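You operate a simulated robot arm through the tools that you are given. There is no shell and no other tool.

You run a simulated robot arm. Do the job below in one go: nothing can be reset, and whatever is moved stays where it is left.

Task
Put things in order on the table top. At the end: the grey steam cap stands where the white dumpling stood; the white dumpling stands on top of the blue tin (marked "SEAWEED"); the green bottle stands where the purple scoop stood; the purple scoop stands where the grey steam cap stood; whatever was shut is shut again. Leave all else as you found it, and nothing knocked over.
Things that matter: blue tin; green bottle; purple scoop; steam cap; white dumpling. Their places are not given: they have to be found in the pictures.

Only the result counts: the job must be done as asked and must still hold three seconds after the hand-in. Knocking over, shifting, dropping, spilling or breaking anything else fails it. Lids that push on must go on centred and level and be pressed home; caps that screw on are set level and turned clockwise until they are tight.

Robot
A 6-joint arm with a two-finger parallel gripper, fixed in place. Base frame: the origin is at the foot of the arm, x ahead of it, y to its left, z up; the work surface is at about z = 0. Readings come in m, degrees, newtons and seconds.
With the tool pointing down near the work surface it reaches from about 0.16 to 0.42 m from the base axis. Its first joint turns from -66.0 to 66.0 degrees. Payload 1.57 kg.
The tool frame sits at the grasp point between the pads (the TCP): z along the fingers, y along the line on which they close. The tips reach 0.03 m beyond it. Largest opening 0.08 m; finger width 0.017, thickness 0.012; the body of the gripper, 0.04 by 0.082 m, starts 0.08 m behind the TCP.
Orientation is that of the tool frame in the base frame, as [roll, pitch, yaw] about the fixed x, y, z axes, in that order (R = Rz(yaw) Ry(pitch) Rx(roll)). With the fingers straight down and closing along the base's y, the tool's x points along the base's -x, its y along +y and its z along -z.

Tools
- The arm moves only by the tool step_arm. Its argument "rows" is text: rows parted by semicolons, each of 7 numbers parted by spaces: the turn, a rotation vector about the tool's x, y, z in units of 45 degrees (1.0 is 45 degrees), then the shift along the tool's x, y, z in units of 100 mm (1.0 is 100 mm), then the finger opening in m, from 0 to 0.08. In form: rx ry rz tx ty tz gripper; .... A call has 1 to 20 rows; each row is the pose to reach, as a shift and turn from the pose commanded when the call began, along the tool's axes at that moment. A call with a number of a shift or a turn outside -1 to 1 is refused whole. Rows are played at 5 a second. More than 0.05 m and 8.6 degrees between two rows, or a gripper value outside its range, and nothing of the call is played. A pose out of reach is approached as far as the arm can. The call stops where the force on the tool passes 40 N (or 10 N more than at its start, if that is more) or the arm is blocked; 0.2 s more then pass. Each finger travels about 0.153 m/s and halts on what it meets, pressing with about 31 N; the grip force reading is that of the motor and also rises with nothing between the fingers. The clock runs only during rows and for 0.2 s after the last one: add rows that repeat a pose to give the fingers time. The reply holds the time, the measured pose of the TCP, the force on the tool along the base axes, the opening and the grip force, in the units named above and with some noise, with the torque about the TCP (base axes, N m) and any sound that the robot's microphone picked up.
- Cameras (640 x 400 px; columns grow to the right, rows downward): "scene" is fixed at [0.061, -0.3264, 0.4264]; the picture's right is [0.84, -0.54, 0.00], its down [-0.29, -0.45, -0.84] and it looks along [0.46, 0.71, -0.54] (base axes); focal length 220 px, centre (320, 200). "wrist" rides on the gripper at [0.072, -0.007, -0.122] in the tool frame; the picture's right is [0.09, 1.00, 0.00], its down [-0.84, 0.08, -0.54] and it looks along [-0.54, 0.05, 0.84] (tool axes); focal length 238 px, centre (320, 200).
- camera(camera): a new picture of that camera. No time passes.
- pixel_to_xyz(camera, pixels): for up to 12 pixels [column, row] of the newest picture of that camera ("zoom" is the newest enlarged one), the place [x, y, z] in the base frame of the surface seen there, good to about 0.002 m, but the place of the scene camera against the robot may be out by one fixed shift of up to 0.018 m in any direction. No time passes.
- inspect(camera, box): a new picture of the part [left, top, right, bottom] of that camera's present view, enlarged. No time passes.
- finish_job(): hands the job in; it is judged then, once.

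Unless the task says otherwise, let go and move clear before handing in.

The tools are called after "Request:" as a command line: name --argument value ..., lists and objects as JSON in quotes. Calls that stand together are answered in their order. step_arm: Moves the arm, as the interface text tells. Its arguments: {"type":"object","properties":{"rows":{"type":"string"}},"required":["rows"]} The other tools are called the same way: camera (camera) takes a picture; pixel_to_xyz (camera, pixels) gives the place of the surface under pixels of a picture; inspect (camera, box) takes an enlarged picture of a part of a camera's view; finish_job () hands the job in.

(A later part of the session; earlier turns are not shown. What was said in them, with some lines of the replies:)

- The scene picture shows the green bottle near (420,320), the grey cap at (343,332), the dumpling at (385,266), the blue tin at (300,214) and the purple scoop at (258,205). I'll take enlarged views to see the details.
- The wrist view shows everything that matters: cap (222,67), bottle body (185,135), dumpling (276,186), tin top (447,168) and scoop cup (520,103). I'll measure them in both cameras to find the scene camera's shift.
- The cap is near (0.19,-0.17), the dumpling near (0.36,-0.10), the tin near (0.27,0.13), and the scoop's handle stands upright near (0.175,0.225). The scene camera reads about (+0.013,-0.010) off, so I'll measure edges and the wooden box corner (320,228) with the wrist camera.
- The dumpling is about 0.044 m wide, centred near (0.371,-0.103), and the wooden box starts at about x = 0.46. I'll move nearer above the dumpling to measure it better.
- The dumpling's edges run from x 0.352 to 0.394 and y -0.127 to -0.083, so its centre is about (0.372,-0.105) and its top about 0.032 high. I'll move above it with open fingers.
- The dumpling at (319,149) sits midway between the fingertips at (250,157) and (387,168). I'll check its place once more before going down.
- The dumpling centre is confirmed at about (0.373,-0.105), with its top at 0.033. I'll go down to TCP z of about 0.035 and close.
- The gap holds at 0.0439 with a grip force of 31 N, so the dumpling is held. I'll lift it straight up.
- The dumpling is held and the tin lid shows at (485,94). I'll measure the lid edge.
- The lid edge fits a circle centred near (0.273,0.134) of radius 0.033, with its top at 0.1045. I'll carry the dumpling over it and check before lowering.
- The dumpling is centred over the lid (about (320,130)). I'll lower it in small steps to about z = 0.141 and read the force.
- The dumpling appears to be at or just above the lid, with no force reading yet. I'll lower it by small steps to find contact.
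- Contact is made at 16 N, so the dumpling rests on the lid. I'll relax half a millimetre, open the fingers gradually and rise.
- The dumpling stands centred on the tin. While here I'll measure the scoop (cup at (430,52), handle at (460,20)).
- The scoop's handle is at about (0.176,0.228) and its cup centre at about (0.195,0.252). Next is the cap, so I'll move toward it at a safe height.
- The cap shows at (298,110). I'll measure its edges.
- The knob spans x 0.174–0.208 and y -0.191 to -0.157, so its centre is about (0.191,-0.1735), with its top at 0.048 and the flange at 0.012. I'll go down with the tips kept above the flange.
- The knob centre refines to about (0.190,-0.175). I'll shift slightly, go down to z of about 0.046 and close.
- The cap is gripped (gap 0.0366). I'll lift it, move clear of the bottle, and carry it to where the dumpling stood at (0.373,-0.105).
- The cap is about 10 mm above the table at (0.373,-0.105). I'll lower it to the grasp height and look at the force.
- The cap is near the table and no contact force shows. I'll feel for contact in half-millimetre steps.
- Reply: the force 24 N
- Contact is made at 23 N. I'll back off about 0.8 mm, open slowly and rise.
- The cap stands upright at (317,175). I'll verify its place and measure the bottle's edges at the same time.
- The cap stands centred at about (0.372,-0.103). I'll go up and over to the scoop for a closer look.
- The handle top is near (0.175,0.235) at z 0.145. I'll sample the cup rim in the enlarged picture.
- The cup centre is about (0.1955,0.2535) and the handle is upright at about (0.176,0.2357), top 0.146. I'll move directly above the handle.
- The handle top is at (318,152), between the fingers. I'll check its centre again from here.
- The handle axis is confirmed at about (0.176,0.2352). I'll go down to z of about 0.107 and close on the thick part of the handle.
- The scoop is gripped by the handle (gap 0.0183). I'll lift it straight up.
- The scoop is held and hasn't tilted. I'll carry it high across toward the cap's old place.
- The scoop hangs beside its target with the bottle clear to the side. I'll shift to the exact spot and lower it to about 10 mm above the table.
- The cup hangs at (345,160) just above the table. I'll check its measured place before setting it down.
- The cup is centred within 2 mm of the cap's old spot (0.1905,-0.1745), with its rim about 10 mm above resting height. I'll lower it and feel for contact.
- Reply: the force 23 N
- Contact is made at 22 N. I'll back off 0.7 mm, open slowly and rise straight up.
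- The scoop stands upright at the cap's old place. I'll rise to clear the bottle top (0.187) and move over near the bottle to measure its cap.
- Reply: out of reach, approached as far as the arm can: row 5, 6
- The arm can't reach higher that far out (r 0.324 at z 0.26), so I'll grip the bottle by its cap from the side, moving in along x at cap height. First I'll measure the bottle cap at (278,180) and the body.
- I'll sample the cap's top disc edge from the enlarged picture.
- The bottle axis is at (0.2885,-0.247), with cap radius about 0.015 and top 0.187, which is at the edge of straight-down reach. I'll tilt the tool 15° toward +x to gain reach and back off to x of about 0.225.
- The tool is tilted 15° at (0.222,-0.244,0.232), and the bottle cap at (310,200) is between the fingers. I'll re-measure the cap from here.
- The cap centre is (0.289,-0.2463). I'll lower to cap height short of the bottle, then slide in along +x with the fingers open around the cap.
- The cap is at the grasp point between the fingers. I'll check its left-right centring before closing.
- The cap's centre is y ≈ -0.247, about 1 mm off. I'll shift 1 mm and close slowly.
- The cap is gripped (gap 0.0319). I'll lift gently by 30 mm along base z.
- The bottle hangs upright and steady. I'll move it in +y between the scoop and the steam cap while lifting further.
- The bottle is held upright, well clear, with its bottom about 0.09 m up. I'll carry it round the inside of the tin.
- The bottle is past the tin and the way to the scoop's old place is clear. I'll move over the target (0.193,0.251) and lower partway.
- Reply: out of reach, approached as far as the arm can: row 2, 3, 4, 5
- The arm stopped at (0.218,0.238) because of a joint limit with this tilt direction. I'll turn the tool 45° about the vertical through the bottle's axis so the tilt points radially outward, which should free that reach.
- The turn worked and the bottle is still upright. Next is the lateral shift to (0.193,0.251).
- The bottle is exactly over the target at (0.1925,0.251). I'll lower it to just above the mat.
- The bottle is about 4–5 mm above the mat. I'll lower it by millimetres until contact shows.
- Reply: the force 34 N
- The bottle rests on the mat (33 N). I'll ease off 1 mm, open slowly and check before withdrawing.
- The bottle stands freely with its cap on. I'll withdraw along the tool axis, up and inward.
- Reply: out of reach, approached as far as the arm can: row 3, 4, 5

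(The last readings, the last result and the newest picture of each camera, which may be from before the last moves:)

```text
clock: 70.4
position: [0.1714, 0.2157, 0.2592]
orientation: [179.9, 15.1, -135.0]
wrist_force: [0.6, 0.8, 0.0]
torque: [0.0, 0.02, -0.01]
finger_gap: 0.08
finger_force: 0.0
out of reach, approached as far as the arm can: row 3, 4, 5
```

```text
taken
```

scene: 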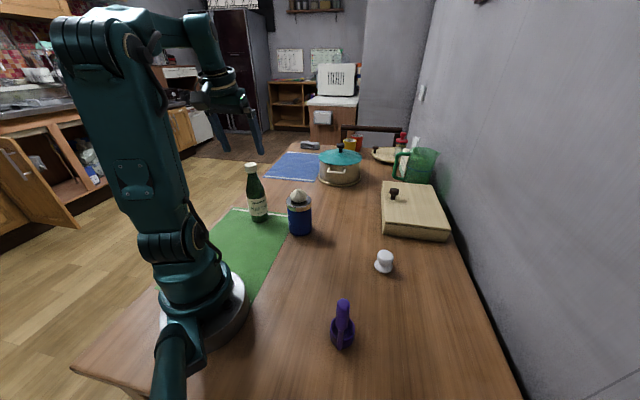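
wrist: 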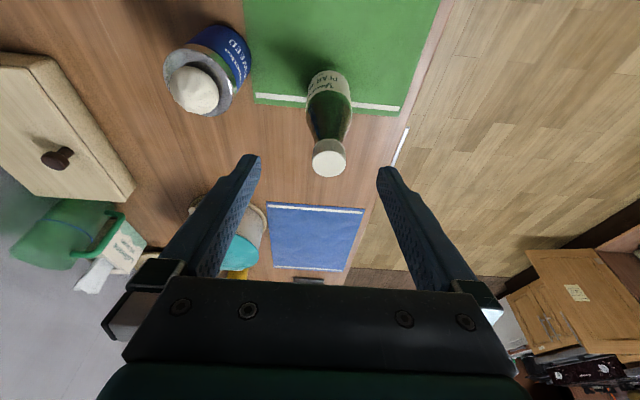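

The bottle, dumpling on the tin, cap and scoop all stand, and the hand is clear. I'll move the hand further off and verify all the places.

Request:
step_arm --rows "0 0 0 0.12 -0.23 -0.03 0.08; 0 0 0 0.24 -0.46 -0.06 0.08; 0 0 0 0.36 -0.69 -0.1 0.08; 0 0 0 0.478 -0.919 -0.128 0.08; 0 0 0 0.478 -0.919 -0.128 0.08"

Request:
camera --camera "wrist"

Request:
camera --camera "scene"

Request:
pixel_to_xyz --camera "scene" --pixels '[[343, 325], [343, 305], [384, 257], [299, 195], [252, 168], [258, 213]]'

Request:
inspect --camera "scene" --box '[300, 220, 460, 370]'

Request:
inspect --camera "scene" --box '[220, 130, 460, 280]'

```text
clock: 71.6
position: [0.2016, 0.1152, 0.2592]
orientation: [180.0, 14.9, -134.9]
wrist_force: [0.8, -0.3, 1.1]
torque: [0.01, 0.01, 0.0]
finger_gap: 0.0801
finger_force: 0.1
```

```text
taken
```

wrist: 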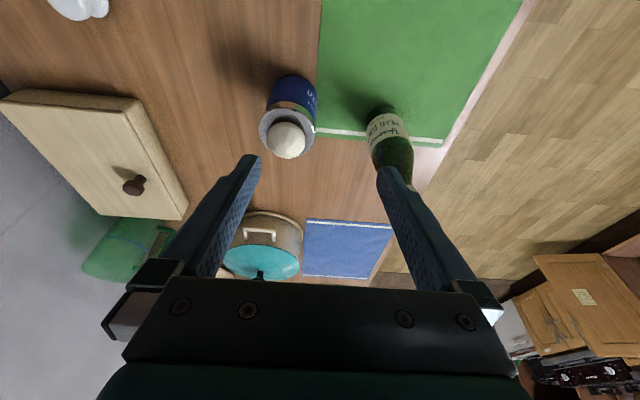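

```text
taken
```

scene: 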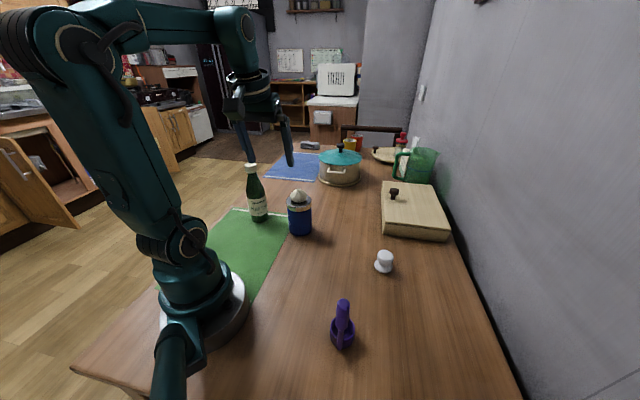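

```text
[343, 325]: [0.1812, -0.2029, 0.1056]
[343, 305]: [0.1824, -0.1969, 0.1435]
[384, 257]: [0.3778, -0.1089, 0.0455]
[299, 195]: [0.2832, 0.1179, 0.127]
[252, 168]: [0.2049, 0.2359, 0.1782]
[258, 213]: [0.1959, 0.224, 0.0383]
```

```text
2.67 times, centred on (380, 295) of scene
```

zoom: 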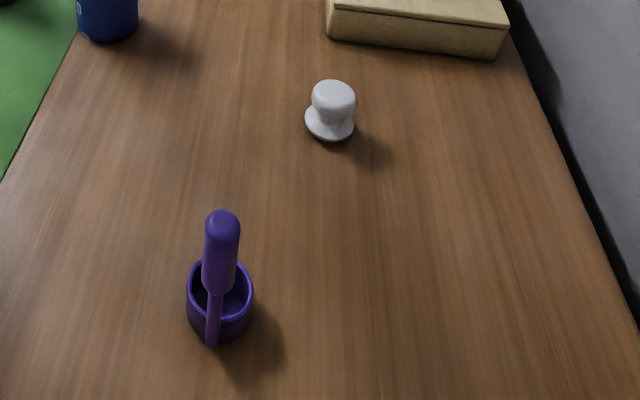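

```text
2.67 times, centred on (340, 205) of scene
```

zoom: 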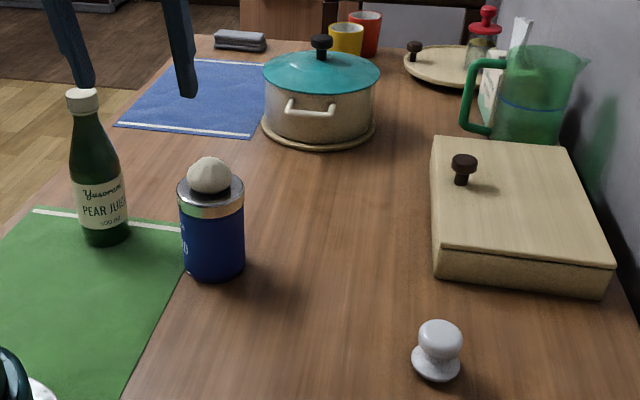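

Everything is in place: the dumpling on the tin, the cap at the dumpling's old spot, the scoop at the cap's old spot and the bottle at the scoop's old spot, all upright. The hand is clear, and the box and pot are unchanged, so I'm handing in.

Request:
finish_job

```text
The job is handed in.
```

I moved all four things and handed the job in. The tool only confirmed it was received, so I don't know the verdict. In the last pictures everything stood upright and the hand was clear.

| Thing | Where it stands now | How close |
|---|---|---|
| White dumpling | On the lid of the blue tin | Centred on the lid |
| Grey steam cap | Where the dumpling stood | Within about 2 mm |
| Purple scoop | Where the steam cap stood | Cup within about 2 mm of the cap's old centre |
| Green bottle | Where the scoop stood | About 3 mm from the cup's old centre, toward the handle |

- **Scoop position:** I took the scoop's place to be the centre of its cup, not its handle. The handle stands about 27 mm to one side of the cup.
- **Bottle:** I carried it by its screw cap with the hand tilted 15°, because it stood too far out for a straight-down grip. The hand turned 45° with the bottle on the way, so its label now faces another way. I did not turn the cap on the bottle.
- **Everything else:** Nothing was opened. The tin, pot and wooden box looked unchanged in the last pictures.
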